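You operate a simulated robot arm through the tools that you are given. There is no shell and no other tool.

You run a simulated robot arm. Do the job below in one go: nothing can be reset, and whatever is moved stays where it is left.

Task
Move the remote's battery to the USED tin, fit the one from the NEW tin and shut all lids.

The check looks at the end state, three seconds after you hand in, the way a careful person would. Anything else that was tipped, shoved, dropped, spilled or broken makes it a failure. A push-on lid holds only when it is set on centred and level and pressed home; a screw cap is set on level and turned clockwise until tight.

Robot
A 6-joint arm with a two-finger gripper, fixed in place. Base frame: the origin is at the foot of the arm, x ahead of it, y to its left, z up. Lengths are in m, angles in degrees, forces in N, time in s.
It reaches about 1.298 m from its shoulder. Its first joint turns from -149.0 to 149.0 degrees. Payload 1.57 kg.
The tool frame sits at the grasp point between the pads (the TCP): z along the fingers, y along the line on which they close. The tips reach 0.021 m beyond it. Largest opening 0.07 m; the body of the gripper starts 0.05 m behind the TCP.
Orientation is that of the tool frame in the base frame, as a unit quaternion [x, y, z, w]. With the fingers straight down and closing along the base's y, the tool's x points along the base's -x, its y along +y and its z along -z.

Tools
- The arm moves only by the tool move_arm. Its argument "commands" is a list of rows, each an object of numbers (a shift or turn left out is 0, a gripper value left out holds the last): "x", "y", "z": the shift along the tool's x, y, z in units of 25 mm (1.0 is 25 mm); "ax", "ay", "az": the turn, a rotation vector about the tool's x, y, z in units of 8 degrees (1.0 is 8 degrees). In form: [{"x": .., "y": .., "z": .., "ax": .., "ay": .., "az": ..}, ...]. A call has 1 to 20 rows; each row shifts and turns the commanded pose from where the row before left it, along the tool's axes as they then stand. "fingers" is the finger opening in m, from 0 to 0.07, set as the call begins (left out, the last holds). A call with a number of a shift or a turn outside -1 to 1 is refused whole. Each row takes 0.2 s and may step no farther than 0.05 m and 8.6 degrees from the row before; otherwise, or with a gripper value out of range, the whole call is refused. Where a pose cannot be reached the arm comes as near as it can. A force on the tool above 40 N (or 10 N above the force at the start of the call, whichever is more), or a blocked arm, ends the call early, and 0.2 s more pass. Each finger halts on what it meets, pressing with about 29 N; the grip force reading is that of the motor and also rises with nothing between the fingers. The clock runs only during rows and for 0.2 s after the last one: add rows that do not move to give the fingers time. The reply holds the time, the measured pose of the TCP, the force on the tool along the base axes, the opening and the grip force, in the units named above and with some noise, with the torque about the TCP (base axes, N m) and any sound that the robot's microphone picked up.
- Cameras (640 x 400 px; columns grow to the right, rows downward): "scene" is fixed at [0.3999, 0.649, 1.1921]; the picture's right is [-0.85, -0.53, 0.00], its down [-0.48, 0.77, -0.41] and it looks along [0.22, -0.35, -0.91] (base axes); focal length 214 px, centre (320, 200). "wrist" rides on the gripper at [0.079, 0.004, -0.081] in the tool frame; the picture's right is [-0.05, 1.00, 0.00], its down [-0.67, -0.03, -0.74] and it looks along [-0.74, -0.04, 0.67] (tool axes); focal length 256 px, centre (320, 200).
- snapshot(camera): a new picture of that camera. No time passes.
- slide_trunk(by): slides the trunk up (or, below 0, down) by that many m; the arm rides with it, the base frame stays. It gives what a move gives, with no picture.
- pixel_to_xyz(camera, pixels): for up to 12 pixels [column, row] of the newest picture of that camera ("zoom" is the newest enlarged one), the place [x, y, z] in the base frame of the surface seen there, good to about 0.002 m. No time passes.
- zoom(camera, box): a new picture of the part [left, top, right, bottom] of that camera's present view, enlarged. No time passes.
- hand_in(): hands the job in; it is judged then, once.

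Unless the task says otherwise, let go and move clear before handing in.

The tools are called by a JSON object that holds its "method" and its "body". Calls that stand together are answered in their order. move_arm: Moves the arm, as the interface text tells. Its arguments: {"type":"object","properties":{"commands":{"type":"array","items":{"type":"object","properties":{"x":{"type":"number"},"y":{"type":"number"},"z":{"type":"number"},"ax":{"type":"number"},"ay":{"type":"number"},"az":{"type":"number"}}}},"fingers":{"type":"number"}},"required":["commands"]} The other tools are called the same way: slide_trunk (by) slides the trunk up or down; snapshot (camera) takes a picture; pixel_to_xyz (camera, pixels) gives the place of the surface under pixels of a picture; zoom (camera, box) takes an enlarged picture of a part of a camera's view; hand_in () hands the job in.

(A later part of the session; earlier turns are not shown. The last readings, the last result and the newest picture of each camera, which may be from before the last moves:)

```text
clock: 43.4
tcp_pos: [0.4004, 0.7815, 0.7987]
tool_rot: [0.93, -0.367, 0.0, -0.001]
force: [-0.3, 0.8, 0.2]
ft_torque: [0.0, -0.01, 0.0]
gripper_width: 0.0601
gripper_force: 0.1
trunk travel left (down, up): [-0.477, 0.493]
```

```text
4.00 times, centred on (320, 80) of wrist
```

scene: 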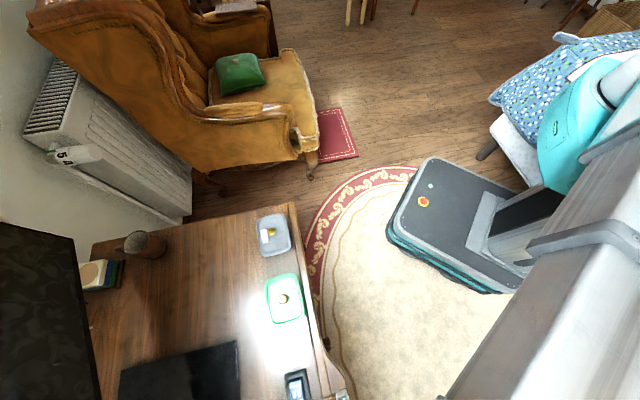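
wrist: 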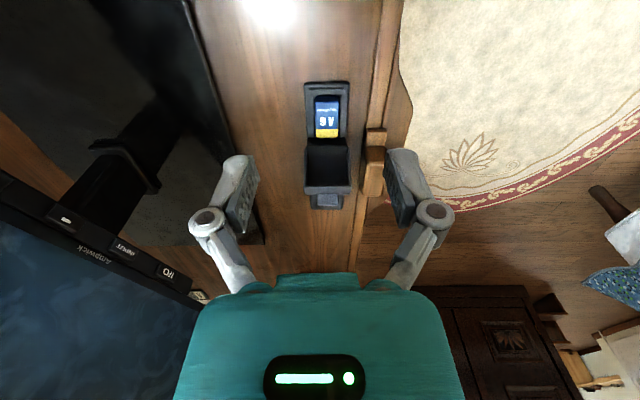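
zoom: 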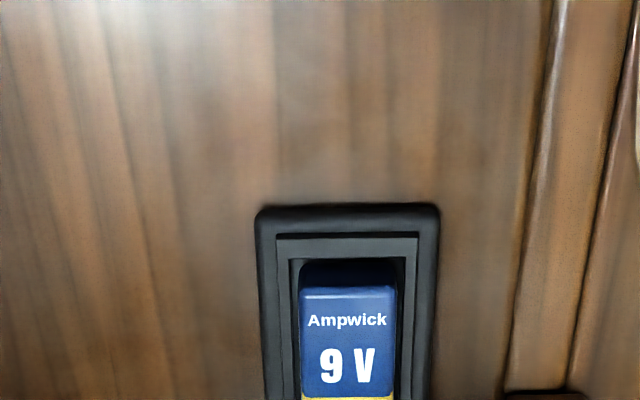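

The bay is at (327,115) in the wrist view. I'll zoom onto the battery and its ends.

{"method": "zoom", "body": {"camera": "wrist", "box": [285, 75, 373, 130]}}

{"method": "zoom", "body": {"camera": "wrist", "box": [270, 110, 398, 215]}}

{"method": "pixel_to_xyz", "body": {"camera": "wrist", "pixels": [[327, 105], [317, 103], [338, 103], [327, 134], [306, 84], [348, 84], [327, 98], [327, 91], [327, 145], [327, 160], [327, 188], [327, 200]]}}

```text
7.27 times, centred on (329, 102) of wrist
```

zoom: 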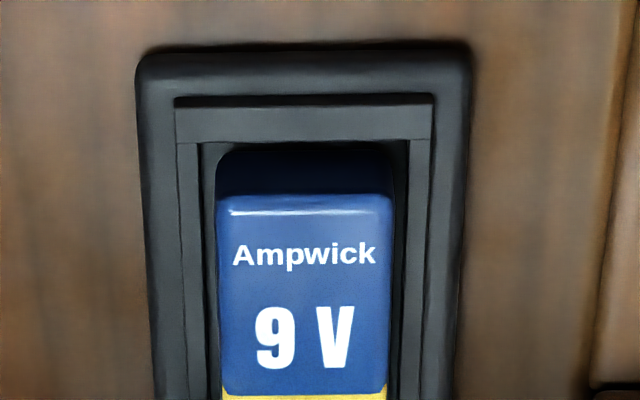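

```text
3.81 times, centred on (334, 162) of wrist
```

zoom: 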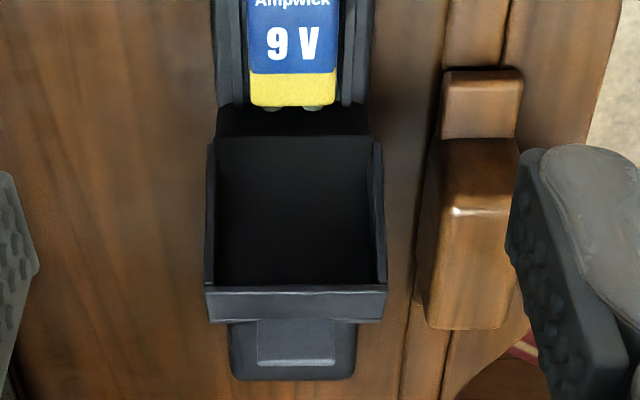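

```text
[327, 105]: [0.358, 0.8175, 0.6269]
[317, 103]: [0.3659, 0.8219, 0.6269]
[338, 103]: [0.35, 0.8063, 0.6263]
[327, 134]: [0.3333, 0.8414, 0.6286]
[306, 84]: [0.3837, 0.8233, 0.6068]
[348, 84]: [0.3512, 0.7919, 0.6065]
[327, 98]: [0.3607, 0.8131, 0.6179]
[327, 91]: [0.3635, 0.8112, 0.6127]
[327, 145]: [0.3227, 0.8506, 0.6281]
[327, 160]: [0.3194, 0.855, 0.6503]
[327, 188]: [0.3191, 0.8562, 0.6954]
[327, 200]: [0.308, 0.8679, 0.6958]
```

The battery bay: plain end near, and silver terminals just past the gold end near the hinge. I'll zoom on those terminals.

{"method": "zoom", "body": {"camera": "wrist", "box": [305, 115, 353, 150]}}

{"method": "zoom", "body": {"camera": "scene", "box": [240, 260, 330, 330]}}

{"method": "zoom", "body": {"camera": "scene", "box": [260, 355, 340, 400]}}

```text
11.43 times, centred on (329, 132) of wrist
```

zoom: 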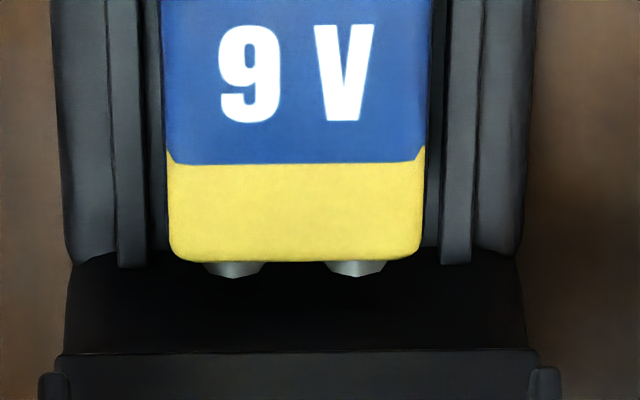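

```text
5.71 times, centred on (285, 295) of scene
```

zoom: 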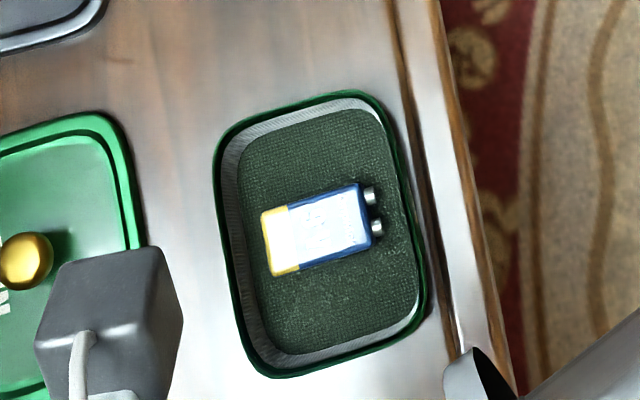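

```text
8.00 times, centred on (300, 378) of scene
```

zoom: 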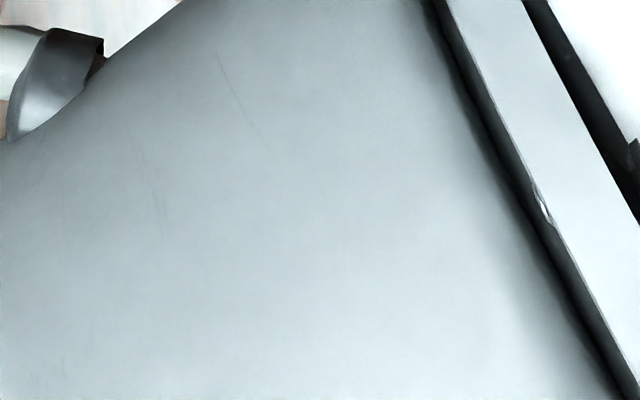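

The terminals belong at the hinge end (gold end of the old battery). I'll measure the bay's rim heights to plan the finger depth.

{"method": "pixel_to_xyz", "body": {"camera": "wrist", "pixels": [[311, 109], [307, 116], [343, 109], [347, 116], [327, 87], [327, 93], [313, 105], [340, 105], [315, 125], [339, 125], [313, 125], [341, 125]]}}

```text
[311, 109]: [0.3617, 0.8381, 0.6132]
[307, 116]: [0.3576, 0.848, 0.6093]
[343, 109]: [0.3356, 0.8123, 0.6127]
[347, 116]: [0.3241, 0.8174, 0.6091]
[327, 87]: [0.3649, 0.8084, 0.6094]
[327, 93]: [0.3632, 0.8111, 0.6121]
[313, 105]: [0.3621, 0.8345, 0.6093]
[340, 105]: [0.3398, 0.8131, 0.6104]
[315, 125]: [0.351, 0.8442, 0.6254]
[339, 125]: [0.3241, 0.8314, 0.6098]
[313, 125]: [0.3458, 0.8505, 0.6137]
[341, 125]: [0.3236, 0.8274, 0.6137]
```

Rim is at 0.609, inner lip 0.613, battery top 0.627, so the fingers can grip about 14 mm of battery above the lip. I'll check the standing lid's side walls for clearance.

{"method": "pixel_to_xyz", "body": {"camera": "wrist", "pixels": [[305, 150], [305, 163], [305, 180], [349, 150], [350, 165], [350, 180], [308, 190], [345, 190], [320, 170], [327, 207], [310, 141], [346, 141]]}}

```text
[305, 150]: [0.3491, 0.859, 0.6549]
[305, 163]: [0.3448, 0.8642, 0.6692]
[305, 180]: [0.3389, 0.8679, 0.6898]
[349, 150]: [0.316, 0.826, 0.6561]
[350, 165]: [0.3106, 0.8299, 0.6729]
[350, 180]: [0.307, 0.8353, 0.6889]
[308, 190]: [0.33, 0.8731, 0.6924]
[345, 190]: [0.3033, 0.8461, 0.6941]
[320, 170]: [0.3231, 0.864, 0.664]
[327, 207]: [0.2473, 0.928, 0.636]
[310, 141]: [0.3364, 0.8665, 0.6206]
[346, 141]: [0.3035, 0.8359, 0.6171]
```

The lid's side walls are more than 14 mm beyond where the fingers will be. Moving over the battery with fingers at 0.05 opening and measuring again from lower down.

{"method": "move_arm", "body": {"commands": [{"x": -0.917, "y": 0.028}, {"x": -0.917, "y": 0.028}, {"x": -0.917, "y": 0.028}, {}], "fingers": 0.05}}

{"method": "slide_trunk", "body": {"by": -0.08}}

{"method": "snapshot", "body": {"camera": "wrist"}}

{"method": "zoom", "body": {"camera": "wrist", "box": [256, 20, 384, 100]}}

```text
clock: 44.4
tcp_pos: [0.351, 0.826, 0.7975]
tool_rot: [0.93, -0.367, 0.0, 0.0]
force: [-0.9, -0.7, 0.2]
ft_torque: [0.01, 0.0, 0.02]
gripper_width: 0.0499
gripper_force: 0.1
trunk travel left (down, up): [-0.477, 0.493]
```

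```text
clock: 45.6
tcp_pos: [0.3505, 0.8273, 0.719]
tool_rot: [0.93, -0.367, 0.0, -0.001]
force: [0.6, 0.2, 0.2]
ft_torque: [-0.01, 0.01, -0.03]
gripper_width: 0.05
gripper_force: 0.0
trunk travel left (down, up): [-0.397, 0.573]
```

```text
taken
```

wrist: 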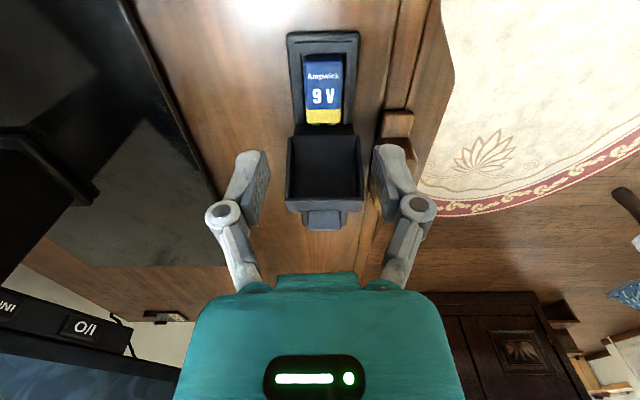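

```text
5.00 times, centred on (320, 60) of wrist
```

zoom: 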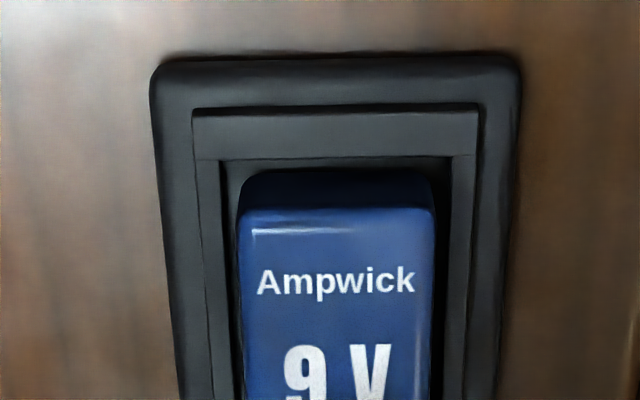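

The battery at (323,90) lies between the fingers. I'll measure its edges again from here.

{"method": "pixel_to_xyz", "body": {"camera": "wrist", "pixels": [[306, 75], [341, 75], [323, 66], [323, 75], [323, 100], [323, 118], [307, 100], [341, 100], [307, 118], [341, 118], [323, 58], [323, 122]]}}

{"method": "zoom", "body": {"camera": "wrist", "box": [276, 85, 372, 145]}}

```text
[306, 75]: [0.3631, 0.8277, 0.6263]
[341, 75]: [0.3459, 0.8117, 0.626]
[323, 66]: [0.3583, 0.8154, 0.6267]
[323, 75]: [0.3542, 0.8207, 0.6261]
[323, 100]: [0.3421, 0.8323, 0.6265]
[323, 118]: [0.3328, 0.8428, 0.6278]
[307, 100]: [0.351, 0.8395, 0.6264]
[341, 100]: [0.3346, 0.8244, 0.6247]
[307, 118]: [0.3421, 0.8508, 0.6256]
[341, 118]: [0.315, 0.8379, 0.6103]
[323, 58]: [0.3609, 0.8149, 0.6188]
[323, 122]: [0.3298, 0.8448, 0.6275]
```

```text
6.67 times, centred on (324, 115) of wrist
```

zoom: 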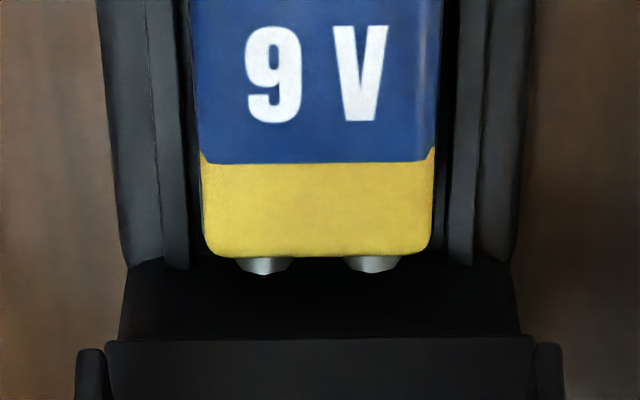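

The remote's axis reads about 135°, so I'll trim yaw by 2°, shift y +2 mm and x −4 mm to centre on the battery, then lower in two steps.

{"method": "move_arm", "body": {"commands": [{"az": 0.25}, {"x": -0.17, "y": 0.09}, {}], "fingers": 0.05}}

{"method": "slide_trunk", "body": {"by": -0.055}}

{"method": "snapshot", "body": {"camera": "wrist"}}

{"method": "zoom", "body": {"camera": "wrist", "box": [240, 80, 400, 180]}}

```text
clock: 46.4
tcp_pos: [0.3447, 0.8284, 0.7181]
tool_rot: [0.924, -0.383, 0.0, 0.0]
force: [-0.2, 0.5, -0.6]
ft_torque: [0.01, 0.0, 0.02]
gripper_width: 0.05
gripper_force: 0.0
trunk travel left (down, up): [-0.397, 0.573]
```

```text
clock: 47.3
tcp_pos: [0.3469, 0.8274, 0.6633]
tool_rot: [0.924, -0.382, 0.001, -0.002]
force: [-0.2, 0.3, 0.3]
ft_torque: [-0.01, 0.01, 0.0]
gripper_width: 0.0497
gripper_force: 0.1
trunk travel left (down, up): [-0.342, 0.628]
```

```text
taken
```

wrist: 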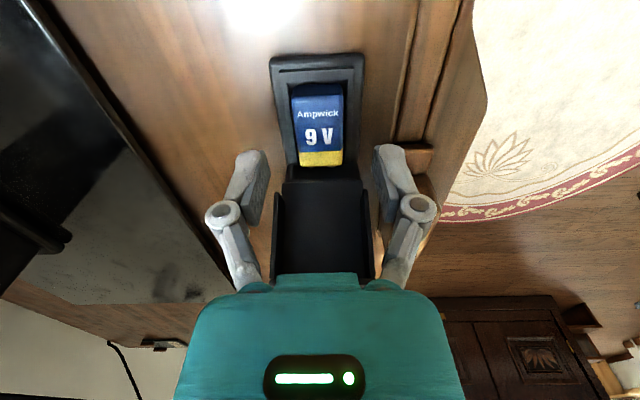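

```text
4.00 times, centred on (320, 130) of wrist
```

zoom: 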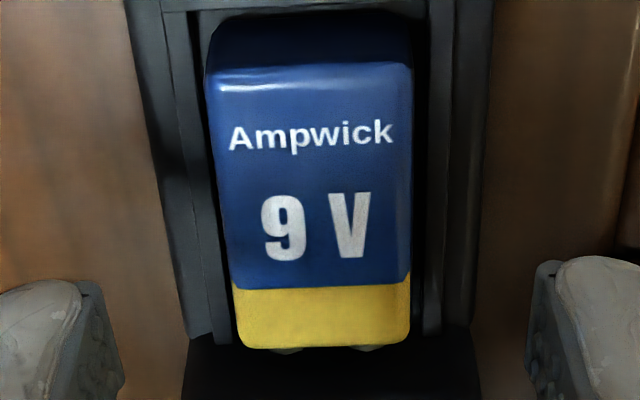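

The view is closer now, and the bay midline leans a little in the picture, so I'll measure frame and battery corners to verify alignment.

{"method": "pixel_to_xyz", "body": {"camera": "wrist", "pixels": [[274, 64], [360, 62], [286, 155], [359, 155], [294, 100], [341, 98], [300, 150], [340, 148], [317, 97], [322, 160], [281, 110], [360, 110]]}}

```text
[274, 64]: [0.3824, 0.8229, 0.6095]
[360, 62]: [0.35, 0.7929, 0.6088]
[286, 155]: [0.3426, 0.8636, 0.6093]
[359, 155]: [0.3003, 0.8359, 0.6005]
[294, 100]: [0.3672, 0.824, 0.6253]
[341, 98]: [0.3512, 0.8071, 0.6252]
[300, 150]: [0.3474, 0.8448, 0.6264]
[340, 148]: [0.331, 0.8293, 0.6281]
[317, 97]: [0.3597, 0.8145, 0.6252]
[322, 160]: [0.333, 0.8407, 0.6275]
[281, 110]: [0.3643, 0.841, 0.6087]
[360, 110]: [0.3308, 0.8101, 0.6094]
```

Alignment is within ~1° and ~1 mm. I'll check the wooden block near the right finger before lowering.

{"method": "pixel_to_xyz", "body": {"camera": "wrist", "pixels": [[412, 146], [425, 150], [432, 165], [420, 185], [400, 135], [425, 135]]}}

{"method": "zoom", "body": {"camera": "wrist", "box": [360, 90, 460, 230]}}

```text
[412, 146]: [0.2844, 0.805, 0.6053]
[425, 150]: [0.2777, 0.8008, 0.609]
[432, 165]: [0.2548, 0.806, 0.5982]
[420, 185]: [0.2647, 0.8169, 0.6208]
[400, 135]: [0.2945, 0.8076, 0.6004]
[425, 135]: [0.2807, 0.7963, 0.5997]
```

```text
2.86 times, centred on (410, 160) of wrist
```

zoom: 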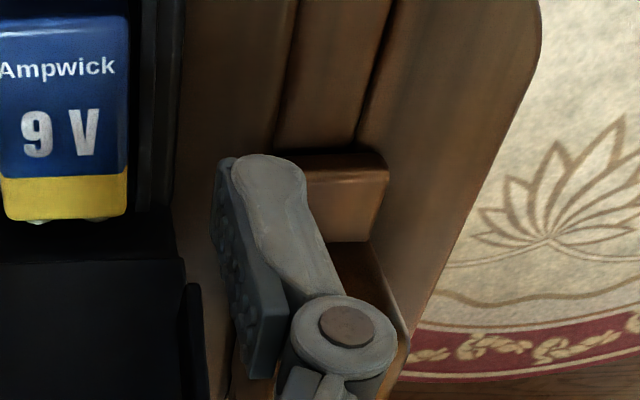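

The block is about 6 cm to the side and low; the fingers are clear. Lowering to TCP ≈ 0.6365 (tips just above the bay lip) and gripping the battery.

{"method": "slide_trunk", "body": {"by": -0.0265}}

{"method": "move_arm", "body": {"commands": [{}, {}, {}, {}, {}], "fingers": 0.0}}

{"method": "snapshot", "body": {"camera": "wrist"}}

```text
clock: 48.1
tcp_pos: [0.3454, 0.8285, 0.637]
tool_rot: [0.924, -0.382, 0.001, -0.001]
force: [0.4, 0.1, 0.4]
ft_torque: [0.01, -0.01, -0.01]
gripper_width: 0.0501
gripper_force: 0.0
trunk travel left (down, up): [-0.315, 0.655]
```

```text
clock: 49.3
tcp_pos: [0.3459, 0.827, 0.6374]
tool_rot: [0.924, -0.383, 0.0, -0.001]
force: [-0.1, -0.1, 1.7]
ft_torque: [0.0, -0.01, -0.01]
gripper_width: 0.0255
gripper_force: 29.1
trunk travel left (down, up): [-0.315, 0.655]
```

```text
taken
```

wrist: 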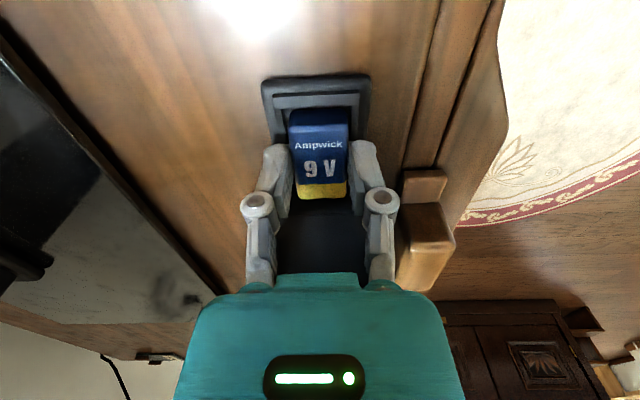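

The battery is held at 0.0255 m. Lifting slightly to check that it comes free.

{"method": "slide_trunk", "body": {"by": 0.012}}

{"method": "zoom", "body": {"camera": "wrist", "box": [240, 80, 400, 220]}}

```text
clock: 49.9
tcp_pos: [0.3459, 0.8289, 0.65]
tool_rot: [0.924, -0.383, 0.001, -0.001]
force: [0.0, 0.6, -0.6]
ft_torque: [-0.04, 0.0, 0.0]
gripper_width: 0.0256
gripper_force: 29.0
trunk travel left (down, up): [-0.327, 0.643]
```

```text
2.86 times, centred on (320, 150) of wrist
```

zoom: 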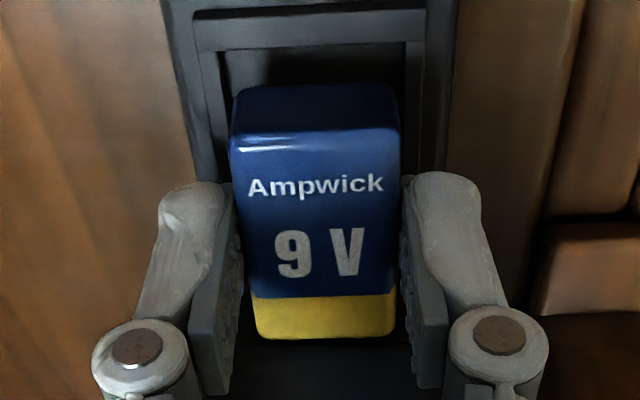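

The battery came free cleanly (force near zero). Lifting clear of the standing lid and looking at the empty bay.

{"method": "slide_trunk", "body": {"by": 0.11}}

{"method": "snapshot", "body": {"camera": "wrist"}}

{"method": "zoom", "body": {"camera": "wrist", "box": [250, 20, 400, 130]}}

{"method": "zoom", "body": {"camera": "wrist", "box": [260, 120, 380, 220]}}

```text
clock: 51.3
tcp_pos: [0.3455, 0.8277, 0.7604]
tool_rot: [0.924, -0.383, 0.0, -0.001]
force: [-0.1, -0.3, -0.5]
ft_torque: [0.02, -0.02, -0.01]
gripper_width: 0.0258
gripper_force: 28.9
trunk travel left (down, up): [-0.437, 0.533]
```

```text
taken
```

wrist: 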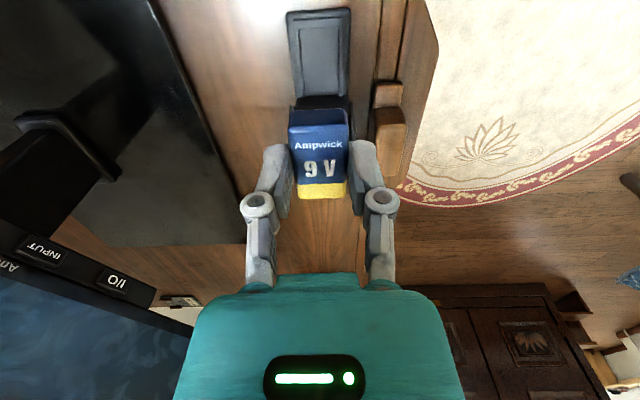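

```text
3.64 times, centred on (325, 75) of wrist
```

zoom: 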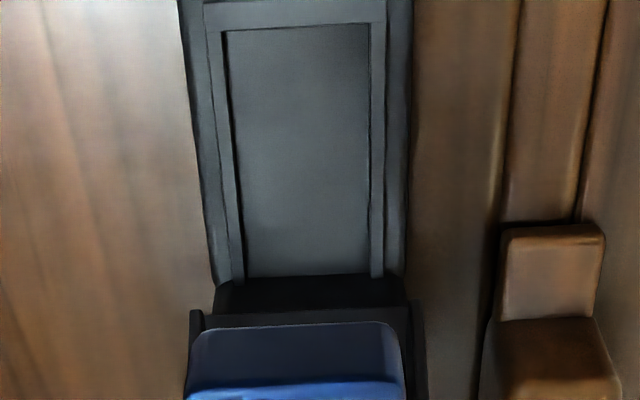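

```text
4.00 times, centred on (320, 170) of wrist
```

zoom: 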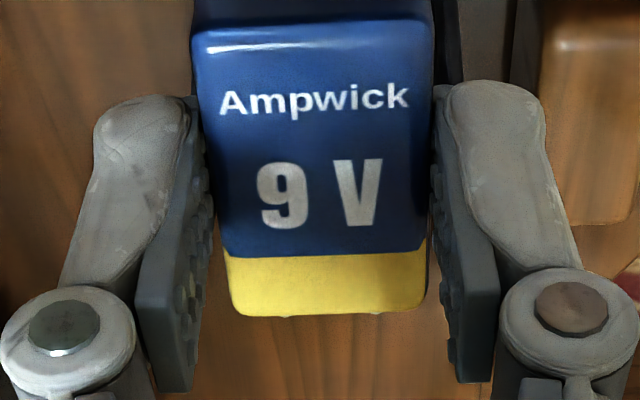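

The bay is now empty with a flat floor, and the old battery is held level. Moving it over the USED tin (centre ≈ (0.586,0.585)).

{"method": "move_arm", "body": {"commands": [{"x": 0.976}, {"x": 0.976}, {"x": 0.976}, {"x": 0.976}, {"x": 0.976}, {"x": 0.976}, {"x": 0.976}, {"x": 0.976}, {"x": 0.976}, {"x": 0.976}, {"x": 0.976}, {"x": 0.976}, {"x": 0.976}, {"x": 0.976, "y": 0.06}, {}]}}

{"method": "snapshot", "body": {"camera": "wrist"}}

{"method": "zoom", "body": {"camera": "scene", "box": [220, 195, 340, 275]}}

{"method": "zoom", "body": {"camera": "scene", "box": [255, 350, 345, 400]}}

```text
clock: 54.5
tcp_pos: [0.5858, 0.586, 0.7592]
tool_rot: [0.924, -0.383, 0.0, -0.001]
force: [0.7, -0.1, -0.3]
ft_torque: [0.0, 0.0, -0.01]
gripper_width: 0.0258
gripper_force: 28.5
trunk travel left (down, up): [-0.437, 0.533]
```

```text
taken
```

wrist: 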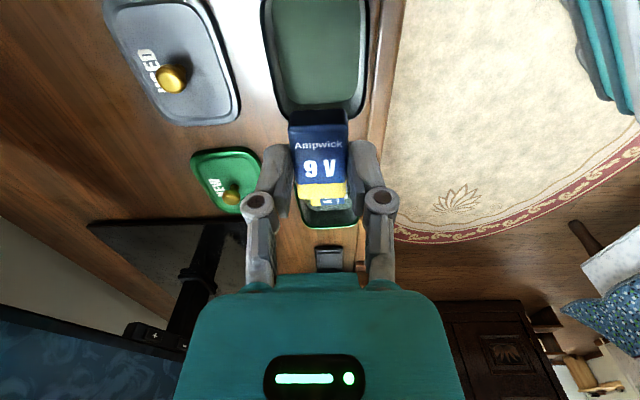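

```text
5.00 times, centred on (280, 235) of scene
```

zoom: 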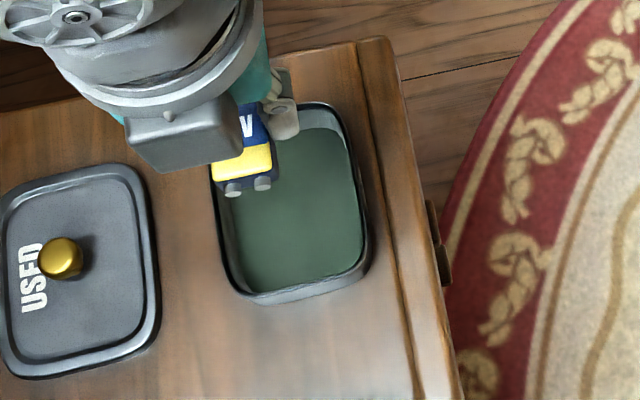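

```text
7.11 times, centred on (300, 375) of scene
```

zoom: 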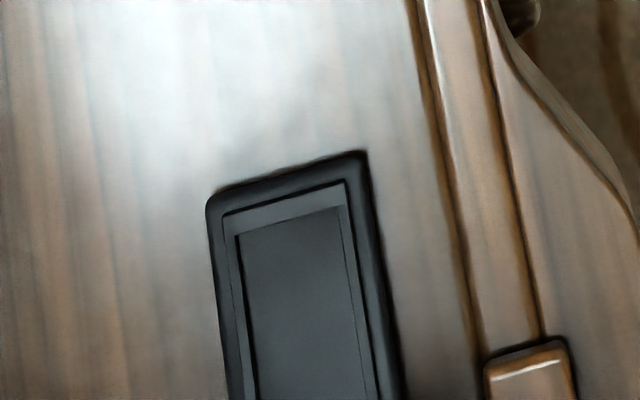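

The held battery's terminals (scene zoom (235,187),(263,183)) are on its gold end, above the open USED tin. I'll measure the tin's rim and floor.

{"method": "zoom", "body": {"camera": "scene", "box": [220, 195, 340, 275]}}

{"method": "pixel_to_xyz", "body": {"camera": "zoom", "pixels": [[318, 105], [345, 130], [368, 260], [345, 283], [260, 298], [235, 282], [216, 200], [300, 200], [300, 260], [340, 240], [250, 240], [330, 150]]}}

```text
5.00 times, centred on (280, 235) of scene
```

zoom: 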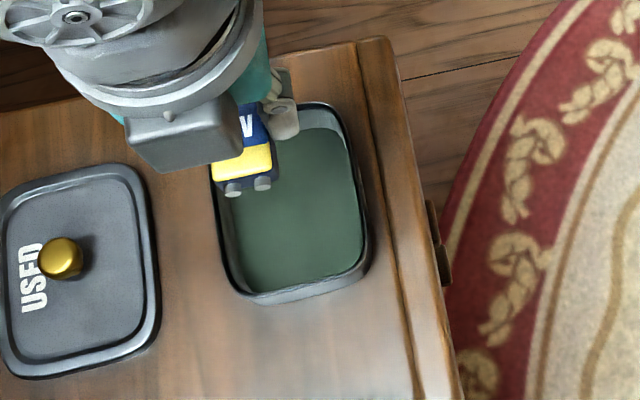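

```text
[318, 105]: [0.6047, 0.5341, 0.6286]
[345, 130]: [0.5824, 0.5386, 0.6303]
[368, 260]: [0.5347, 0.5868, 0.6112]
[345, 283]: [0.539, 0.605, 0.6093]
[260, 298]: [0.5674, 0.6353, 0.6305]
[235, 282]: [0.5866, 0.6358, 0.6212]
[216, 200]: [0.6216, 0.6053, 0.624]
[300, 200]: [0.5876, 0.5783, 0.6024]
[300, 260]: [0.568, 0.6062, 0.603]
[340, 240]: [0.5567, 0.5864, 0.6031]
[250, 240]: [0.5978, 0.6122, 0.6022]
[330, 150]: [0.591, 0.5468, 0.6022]
```

Rim is at 0.6305, floor 0.602, and the battery fits well inside. Lowering in stages into the tin.

{"method": "slide_trunk", "body": {"by": -0.1}}

{"method": "snapshot", "body": {"camera": "wrist"}}

{"method": "zoom", "body": {"camera": "scene", "box": [220, 195, 340, 275]}}

```text
clock: 55.8
tcp_pos: [0.5857, 0.5859, 0.6591]
tool_rot: [0.924, -0.383, 0.0, -0.001]
force: [-0.5, 0.2, -0.8]
ft_torque: [0.02, 0.0, 0.01]
gripper_width: 0.0259
gripper_force: 28.5
trunk travel left (down, up): [-0.337, 0.633]
```

```text
taken
```

wrist: 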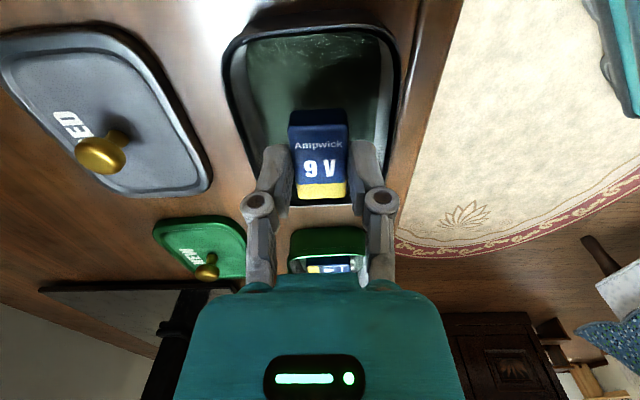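

```text
5.00 times, centred on (280, 235) of scene
```

zoom: 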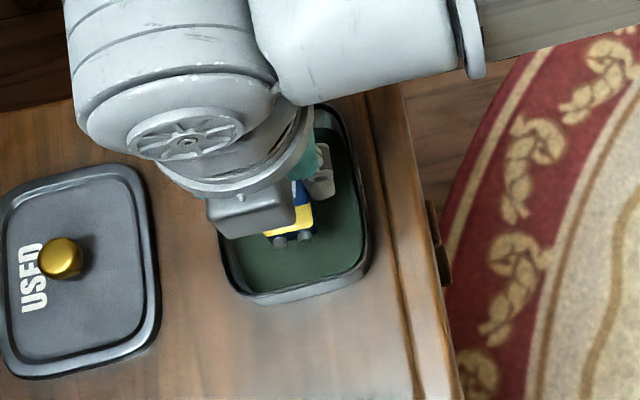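

The battery is entering the tin centred between the walls. Lowering further to near the floor.

{"method": "slide_trunk", "body": {"by": -0.026}}

{"method": "snapshot", "body": {"camera": "wrist"}}

```text
clock: 56.5
tcp_pos: [0.5852, 0.5857, 0.6331]
tool_rot: [0.924, -0.383, 0.0, -0.001]
force: [-0.2, 0.3, -0.1]
ft_torque: [-0.03, 0.0, 0.03]
gripper_width: 0.0255
gripper_force: 29.1
trunk travel left (down, up): [-0.311, 0.659]
```

```text
taken
```

wrist: 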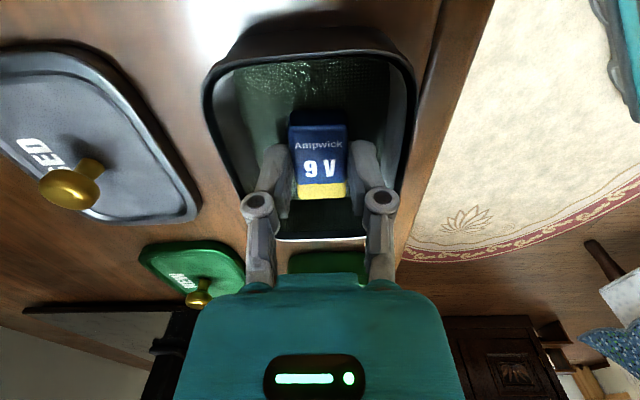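

Still no contact; lowering in 2 mm steps.

{"method": "slide_trunk", "body": {"by": -0.002}}

{"method": "slide_trunk", "body": {"by": -0.0015}}

```text
clock: 57.0
tcp_pos: [0.5854, 0.5862, 0.6342]
tool_rot: [0.924, -0.382, 0.001, 0.0]
force: [2.3, 3.4, 18.9]
ft_torque: [-0.21, -0.35, 0.08]
gripper_width: 0.0256
gripper_force: 29.7
trunk travel left (down, up): [-0.309, 0.661]
```

```text
clock: 57.6
tcp_pos: [0.5855, 0.585, 0.6305]
tool_rot: [0.924, -0.382, 0.001, -0.002]
force: [1.6, 2.0, 18.4]
ft_torque: [-0.19, -0.28, 0.07]
gripper_width: 0.0256
gripper_force: 28.9
trunk travel left (down, up): [-0.308, 0.662]
```

Floor contact at about 18.5 N. I'll relieve slightly, open to 0.04 inside the tin, and rise.

{"method": "slide_trunk", "body": {"by": 0.0015}}

{"method": "move_arm", "body": {"commands": [{}, {}, {}], "fingers": 0.038}}

{"method": "slide_trunk", "body": {"by": 0.1}}

{"method": "snapshot", "body": {"camera": "wrist"}}

{"method": "zoom", "body": {"camera": "wrist", "box": [240, 0, 400, 130]}}

```text
clock: 58.1
tcp_pos: [0.5863, 0.5859, 0.6329]
tool_rot: [0.924, -0.382, 0.001, 0.0]
force: [0.1, -0.8, 2.2]
ft_torque: [-0.02, -0.04, 0.01]
gripper_width: 0.0253
gripper_force: 28.5
trunk travel left (down, up): [-0.309, 0.661]
```

```text
clock: 58.9
tcp_pos: [0.5866, 0.5857, 0.6319]
tool_rot: [0.924, -0.383, 0.0, 0.0]
force: [-0.4, -1.0, 0.0]
ft_torque: [0.0, -0.03, 0.02]
gripper_width: 0.0382
gripper_force: 0.0
trunk travel left (down, up): [-0.309, 0.661]
```

```text
clock: 60.2
tcp_pos: [0.5852, 0.586, 0.7318]
tool_rot: [0.924, -0.382, 0.0, 0.0]
force: [-0.2, 0.0, 0.8]
ft_torque: [-0.06, 0.02, 0.0]
gripper_width: 0.038
gripper_force: 0.0
trunk travel left (down, up): [-0.409, 0.561]
```

```text
taken
```

wrist: 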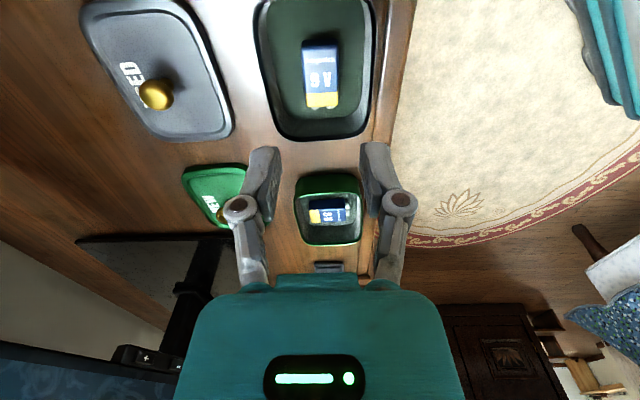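

```text
3.08 times, centred on (320, 65) of wrist
```

zoom: 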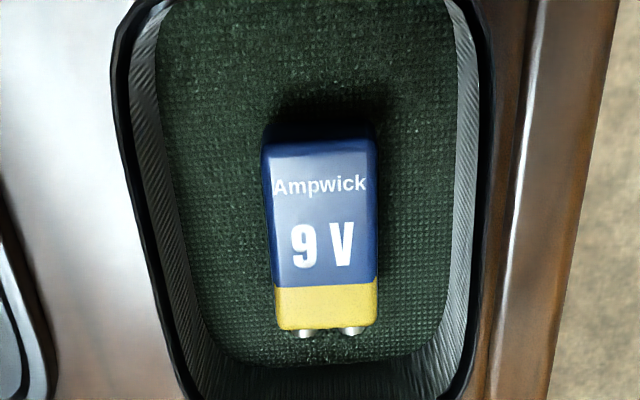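

The old battery lies flat in the USED tin. Now I'll move over the NEW tin to measure its battery's pose.

{"method": "move_arm", "body": {"commands": [{"x": -0.93}, {"x": -0.93}, {"x": -0.93}, {"x": -0.93}, {"x": -0.93}, {"x": -0.93}, {"x": -0.93}, {}], "fingers": 0.05}}

{"method": "snapshot", "body": {"camera": "wrist"}}

{"method": "zoom", "body": {"camera": "wrist", "box": [250, 0, 390, 140]}}

```text
clock: 62.0
tcp_pos: [0.4681, 0.6994, 0.7326]
tool_rot: [0.924, -0.383, 0.001, -0.001]
force: [0.5, -0.2, 0.5]
ft_torque: [0.01, 0.0, -0.02]
gripper_width: 0.05
gripper_force: 0.1
trunk travel left (down, up): [-0.409, 0.561]
```

```text
taken
```

wrist: 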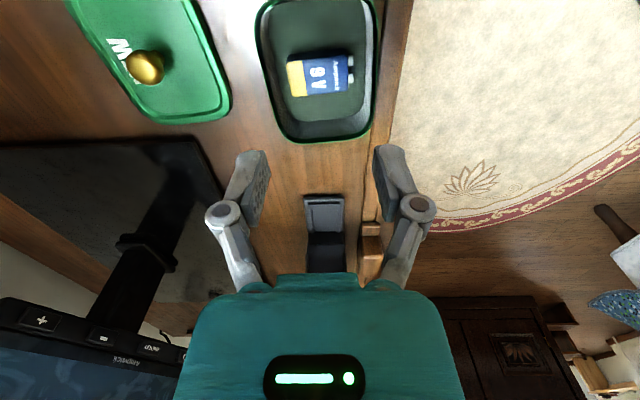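

```text
2.86 times, centred on (320, 70) of wrist
```

zoom: 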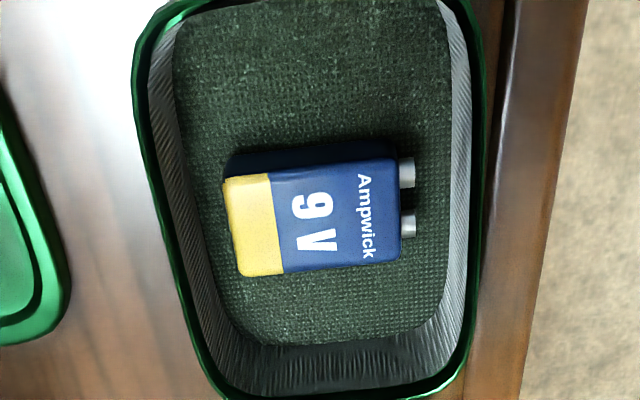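

The new battery lies crosswise: gold end at (289,80), terminals at (351,74). I'll measure its edges.

{"method": "pixel_to_xyz", "body": {"camera": "wrist", "pixels": [[289, 65], [293, 94], [345, 59], [346, 90], [290, 80], [346, 75], [318, 62], [319, 92], [351, 61], [352, 79], [318, 77], [318, 110]]}}

{"method": "zoom", "body": {"camera": "wrist", "box": [330, 45, 362, 95]}}

```text
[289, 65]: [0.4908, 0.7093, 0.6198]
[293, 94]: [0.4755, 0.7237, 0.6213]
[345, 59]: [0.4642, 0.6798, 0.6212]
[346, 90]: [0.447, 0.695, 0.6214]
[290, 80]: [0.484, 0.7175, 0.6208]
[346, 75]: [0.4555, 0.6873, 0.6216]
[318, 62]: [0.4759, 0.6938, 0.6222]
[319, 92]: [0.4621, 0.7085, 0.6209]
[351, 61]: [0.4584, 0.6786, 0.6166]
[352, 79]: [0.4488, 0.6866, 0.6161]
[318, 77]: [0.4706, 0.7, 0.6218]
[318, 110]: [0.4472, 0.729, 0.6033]
```

```text
8.00 times, centred on (346, 70) of wrist
```

zoom: 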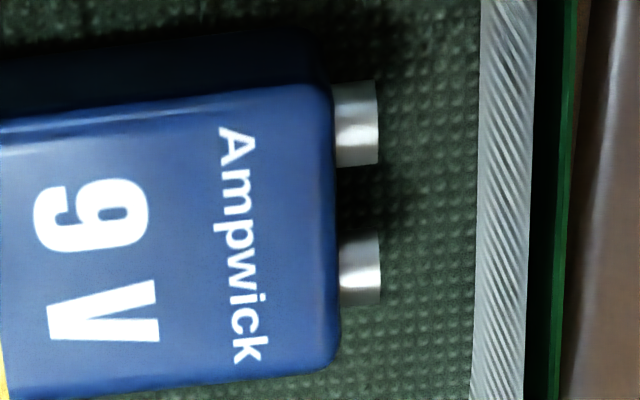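

New battery: centre ≈ (0.4694,0.702), terminals pointing at ~227°, top 0.6213. To keep the terminals ahead of the tool (−x) as in the remote, I'll rotate the gripper another 92° to yaw 227°.

{"method": "move_arm", "body": {"commands": [{"az": -1}, {"az": -1}, {"az": -1}, {"az": -1}, {"az": -1}, {"az": -1}, {"az": -1}, {"az": -1}, {"az": -1}, {"az": -1}, {"az": -1}, {"az": -0.5}, {}]}}

{"method": "snapshot", "body": {"camera": "wrist"}}

```text
clock: 64.8
tcp_pos: [0.4701, 0.7012, 0.7323]
tool_rot: [0.917, 0.4, 0.002, -0.001]
force: [-0.1, 0.3, -0.6]
ft_torque: [0.02, 0.01, 0.01]
gripper_width: 0.0503
gripper_force: 0.2
trunk travel left (down, up): [-0.409, 0.561]
```

```text
taken
```

wrist: 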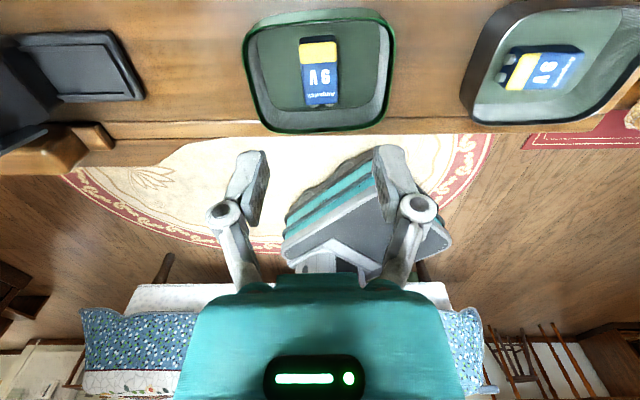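

Yaw is 227.2° and reached. The battery is now lengthwise at (320,72); zooming to check alignment.

{"method": "zoom", "body": {"camera": "wrist", "box": [256, 20, 384, 120]}}

{"method": "pixel_to_xyz", "body": {"camera": "wrist", "pixels": [[302, 48], [336, 46], [308, 98], [337, 97], [319, 45], [322, 100], [305, 70], [336, 70], [320, 70], [316, 107], [330, 106]]}}

```text
4.00 times, centred on (320, 70) of wrist
```

zoom: 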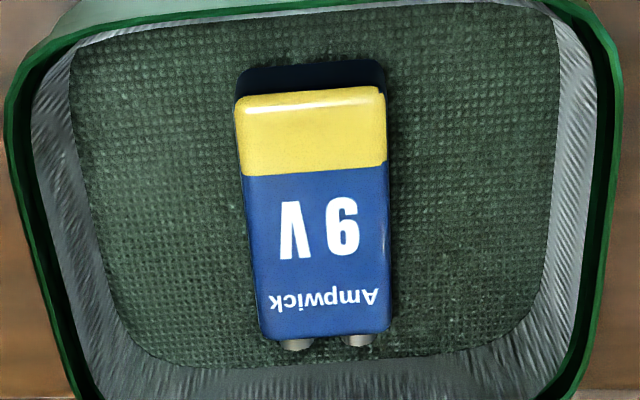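

```text
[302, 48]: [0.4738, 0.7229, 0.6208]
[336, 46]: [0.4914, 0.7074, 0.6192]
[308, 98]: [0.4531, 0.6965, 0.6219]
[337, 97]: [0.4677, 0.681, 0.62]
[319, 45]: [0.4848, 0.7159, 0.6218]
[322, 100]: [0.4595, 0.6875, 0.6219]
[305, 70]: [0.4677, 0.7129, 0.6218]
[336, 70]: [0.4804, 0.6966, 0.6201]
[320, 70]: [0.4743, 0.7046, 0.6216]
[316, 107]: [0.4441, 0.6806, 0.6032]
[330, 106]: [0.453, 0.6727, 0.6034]
```

Alignment looks right. I'll shift +2.8 mm along tool x, matching the old battery's grip offset, and descend most of the way.

{"method": "move_arm", "body": {"commands": [{"x": 0.11}, {}], "fingers": 0.046}}

{"method": "slide_trunk", "body": {"by": -0.08}}

{"method": "snapshot", "body": {"camera": "wrist"}}

{"method": "zoom", "body": {"camera": "wrist", "box": [230, 70, 410, 220]}}

```text
clock: 65.4
tcp_pos: [0.4725, 0.7021, 0.7317]
tool_rot: [0.917, 0.399, 0.001, 0.0]
force: [-0.3, 0.3, -0.6]
ft_torque: [0.01, 0.0, -0.01]
gripper_width: 0.0459
gripper_force: 0.0
trunk travel left (down, up): [-0.409, 0.561]
```

```text
clock: 66.6
tcp_pos: [0.4711, 0.702, 0.652]
tool_rot: [0.917, 0.398, 0.0, -0.001]
force: [-0.4, 0.1, -0.3]
ft_torque: [0.01, -0.03, 0.0]
gripper_width: 0.0462
gripper_force: 0.0
trunk travel left (down, up): [-0.329, 0.641]
```

```text
taken
```

wrist: 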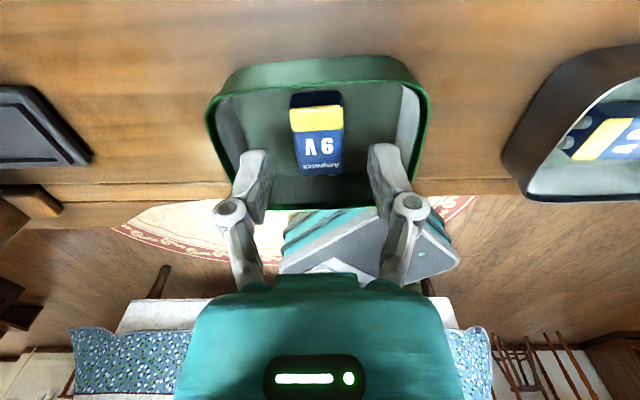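

```text
2.67 times, centred on (320, 145) of wrist
```

zoom: 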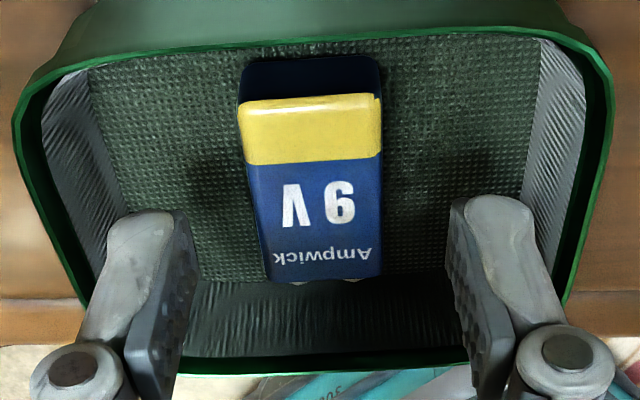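

The fingers straddle the battery evenly. I'll narrow to 0.038 and descend 0.02 to grip height.

{"method": "move_arm", "body": {"commands": [{}, {}], "fingers": 0.038}}

{"method": "slide_trunk", "body": {"by": -0.0205}}

{"method": "snapshot", "body": {"camera": "wrist"}}

{"method": "zoom", "body": {"camera": "wrist", "box": [240, 100, 400, 220]}}

```text
clock: 67.2
tcp_pos: [0.4717, 0.703, 0.652]
tool_rot: [0.917, 0.399, 0.001, 0.0]
force: [0.5, -0.4, 0.5]
ft_torque: [-0.03, -0.02, 0.03]
gripper_width: 0.0379
gripper_force: 0.1
trunk travel left (down, up): [-0.329, 0.641]
```

```text
clock: 67.8
tcp_pos: [0.4718, 0.702, 0.6311]
tool_rot: [0.917, 0.399, 0.001, 0.0]
force: [0.0, -0.3, -0.4]
ft_torque: [0.02, 0.0, 0.0]
gripper_width: 0.0379
gripper_force: 0.1
trunk travel left (down, up): [-0.309, 0.661]
```

```text
taken
```

wrist: 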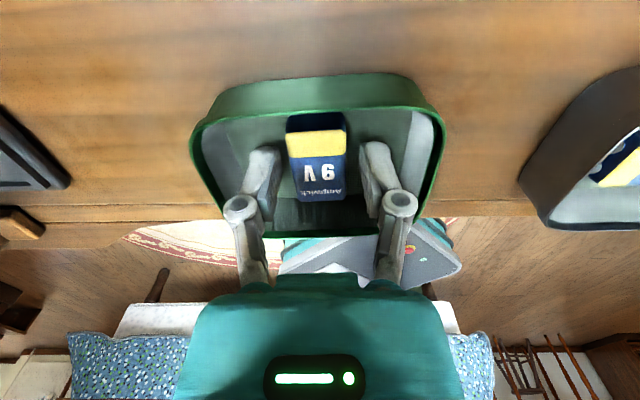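

```text
3.33 times, centred on (320, 160) of wrist
```

zoom: 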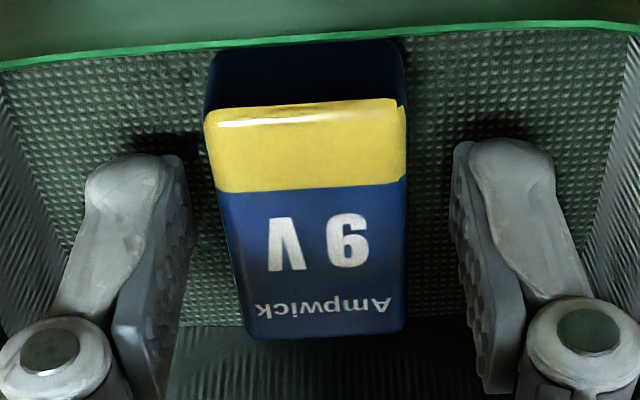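

The battery sits between the pads at the same depth as the old one was. Closing to grip.

{"method": "move_arm", "body": {"commands": [{}, {}, {}, {}], "fingers": 0.0}}

{"method": "slide_trunk", "body": {"by": 0.13}}

{"method": "snapshot", "body": {"camera": "wrist"}}

{"method": "zoom", "body": {"camera": "wrist", "box": [260, 120, 380, 220]}}

```text
clock: 68.8
tcp_pos: [0.4725, 0.7027, 0.6298]
tool_rot: [0.917, 0.398, 0.001, 0.0]
force: [0.2, 0.5, 1.1]
ft_torque: [0.02, 0.03, -0.01]
gripper_width: 0.0255
gripper_force: 29.2
trunk travel left (down, up): [-0.309, 0.661]
```

```text
clock: 70.4
tcp_pos: [0.4725, 0.7026, 0.7614]
tool_rot: [0.917, 0.399, 0.001, 0.0]
force: [0.2, -0.1, 0.1]
ft_torque: [-0.03, 0.02, -0.01]
gripper_width: 0.0254
gripper_force: 28.9
trunk travel left (down, up): [-0.439, 0.531]
```

```text
taken
```

wrist: 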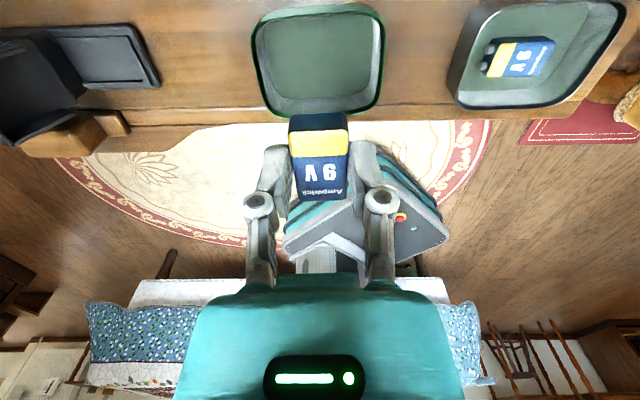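

```text
4.00 times, centred on (320, 170) of wrist
```

zoom: 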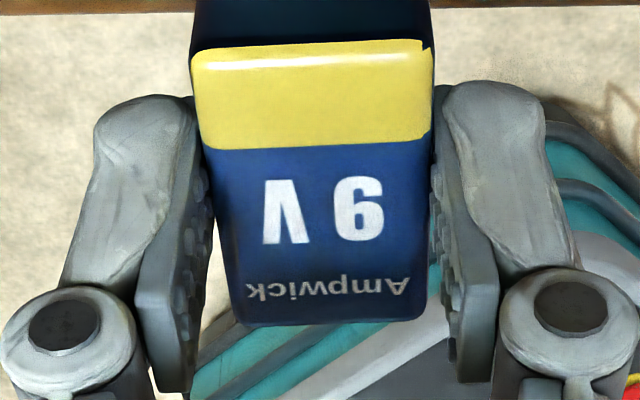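

The new battery is held level at 0.0254. I'll rotate back to yaw 135° and carry it toward the remote, stopping slightly short to look.

{"method": "move_arm", "body": {"commands": [{"az": 1}, {"az": 1}, {"az": 1}, {"az": 1}, {"az": 1}, {"az": 1}, {"az": 1}, {"az": 1}, {"az": 1}, {"az": 1}, {"az": 1}, {"az": 0.5}, {}]}}

{"method": "move_arm", "body": {"commands": [{"x": -0.8}, {"x": -0.8}, {"x": -0.8}, {"x": -0.8}, {"x": -0.8}, {}]}}

{"method": "snapshot", "body": {"camera": "wrist"}}

{"method": "zoom", "body": {"camera": "scene", "box": [240, 330, 352, 400]}}

```text
clock: 73.2
tcp_pos: [0.4723, 0.702, 0.7609]
tool_rot: [0.923, -0.384, 0.0, -0.001]
force: [-0.5, 0.9, 0.3]
ft_torque: [-0.02, 0.0, 0.0]
gripper_width: 0.0254
gripper_force: 29.1
trunk travel left (down, up): [-0.439, 0.531]
```

```text
clock: 74.6
tcp_pos: [0.3984, 0.7727, 0.7607]
tool_rot: [0.924, -0.383, 0.0, 0.0]
force: [1.2, -0.2, -0.8]
ft_torque: [0.01, 0.0, 0.02]
gripper_width: 0.0254
gripper_force: 28.1
trunk travel left (down, up): [-0.439, 0.531]
```

```text
taken
```

wrist: 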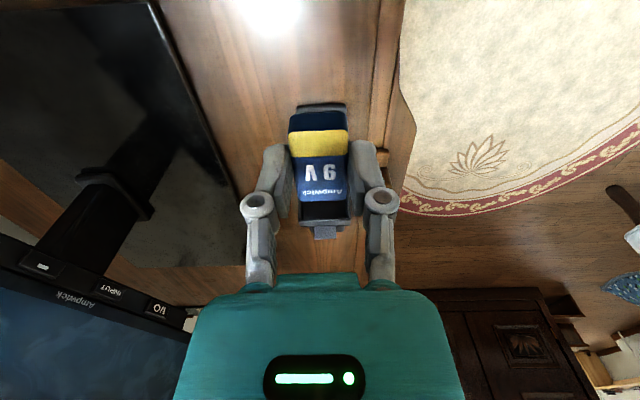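

```text
5.71 times, centred on (296, 365) of scene
```

zoom: 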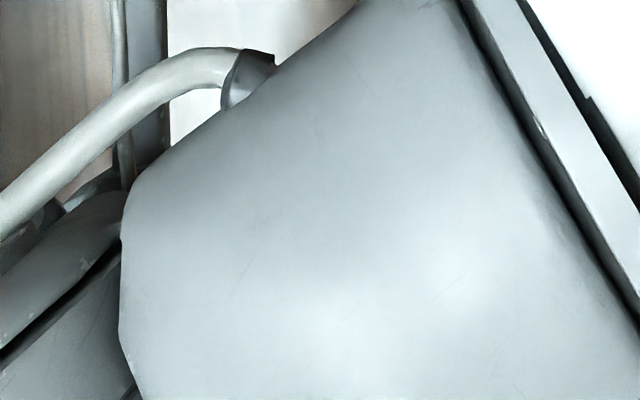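

Before inserting, I want to compare the terminals of both batteries for polarity. Zooming the scene camera onto the old battery in the USED tin.

{"method": "zoom", "body": {"camera": "scene", "box": [262, 222, 294, 246]}}

{"method": "zoom", "body": {"camera": "wrist", "box": [280, 90, 370, 240]}}

```text
16.00 times, centred on (278, 234) of scene
```

zoom: 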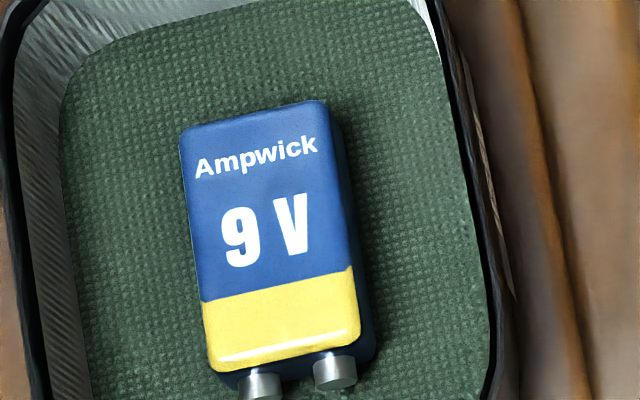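

```text
2.67 times, centred on (325, 165) of wrist
```

zoom: 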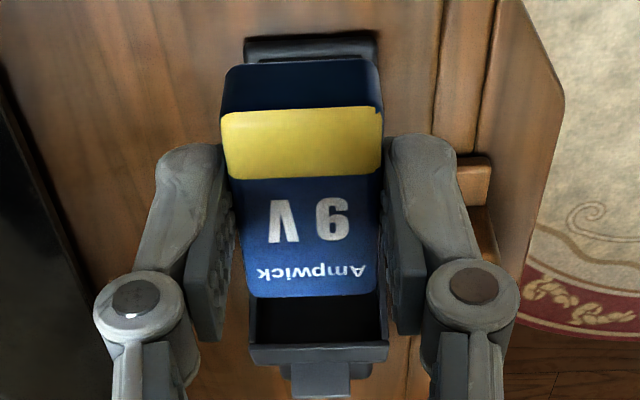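

{"method": "zoom", "body": {"camera": "scene", "box": [270, 235, 286, 247]}}

```text
16.00 times, centred on (278, 241) of scene
```

zoom: 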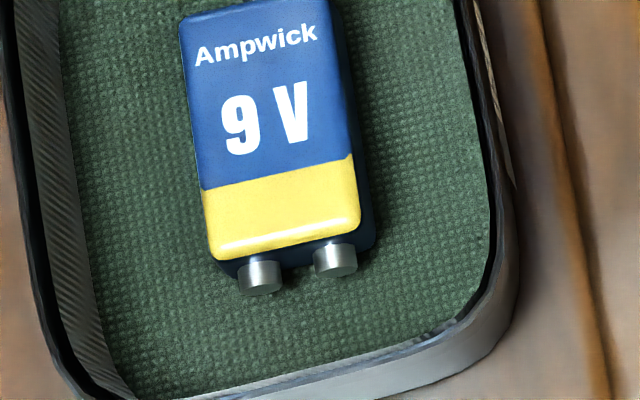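

Both terminals look identical, so only the end matters: terminals toward the hinge. I'll step aside to view the empty bay's hinge end before inserting.

{"method": "move_arm", "body": {"commands": [{"y": 0.9}, {"y": 0.9}, {"y": 0.9}, {"y": 0.9}, {}]}}

{"method": "snapshot", "body": {"camera": "wrist"}}

{"method": "zoom", "body": {"camera": "wrist", "box": [110, 80, 250, 220]}}

```text
clock: 75.8
tcp_pos: [0.3372, 0.7105, 0.7605]
tool_rot: [0.924, -0.383, 0.0, -0.001]
force: [0.4, 0.4, -0.1]
ft_torque: [-0.01, -0.02, 0.02]
gripper_width: 0.0254
gripper_force: 28.5
trunk travel left (down, up): [-0.439, 0.531]
```

```text
taken
```

wrist: 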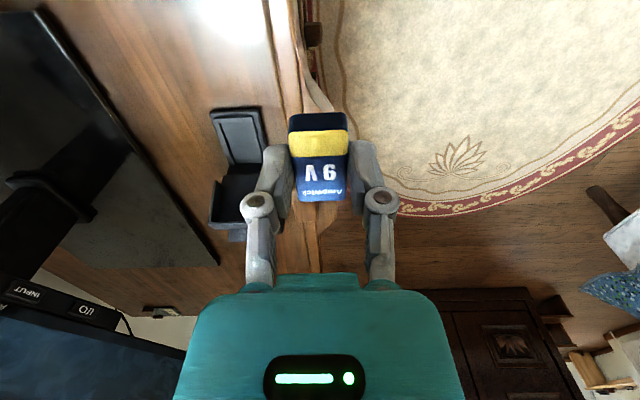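

```text
2.86 times, centred on (180, 150) of wrist
```

zoom: 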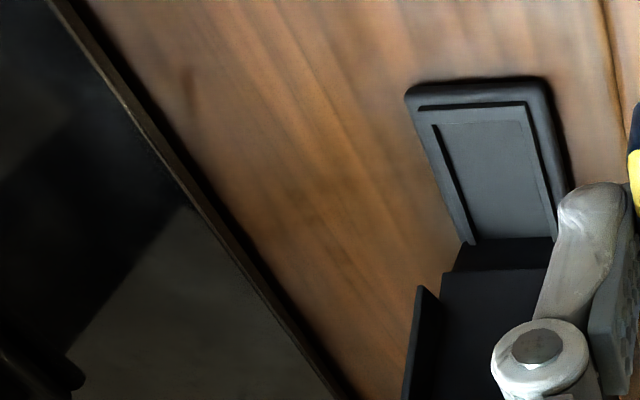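

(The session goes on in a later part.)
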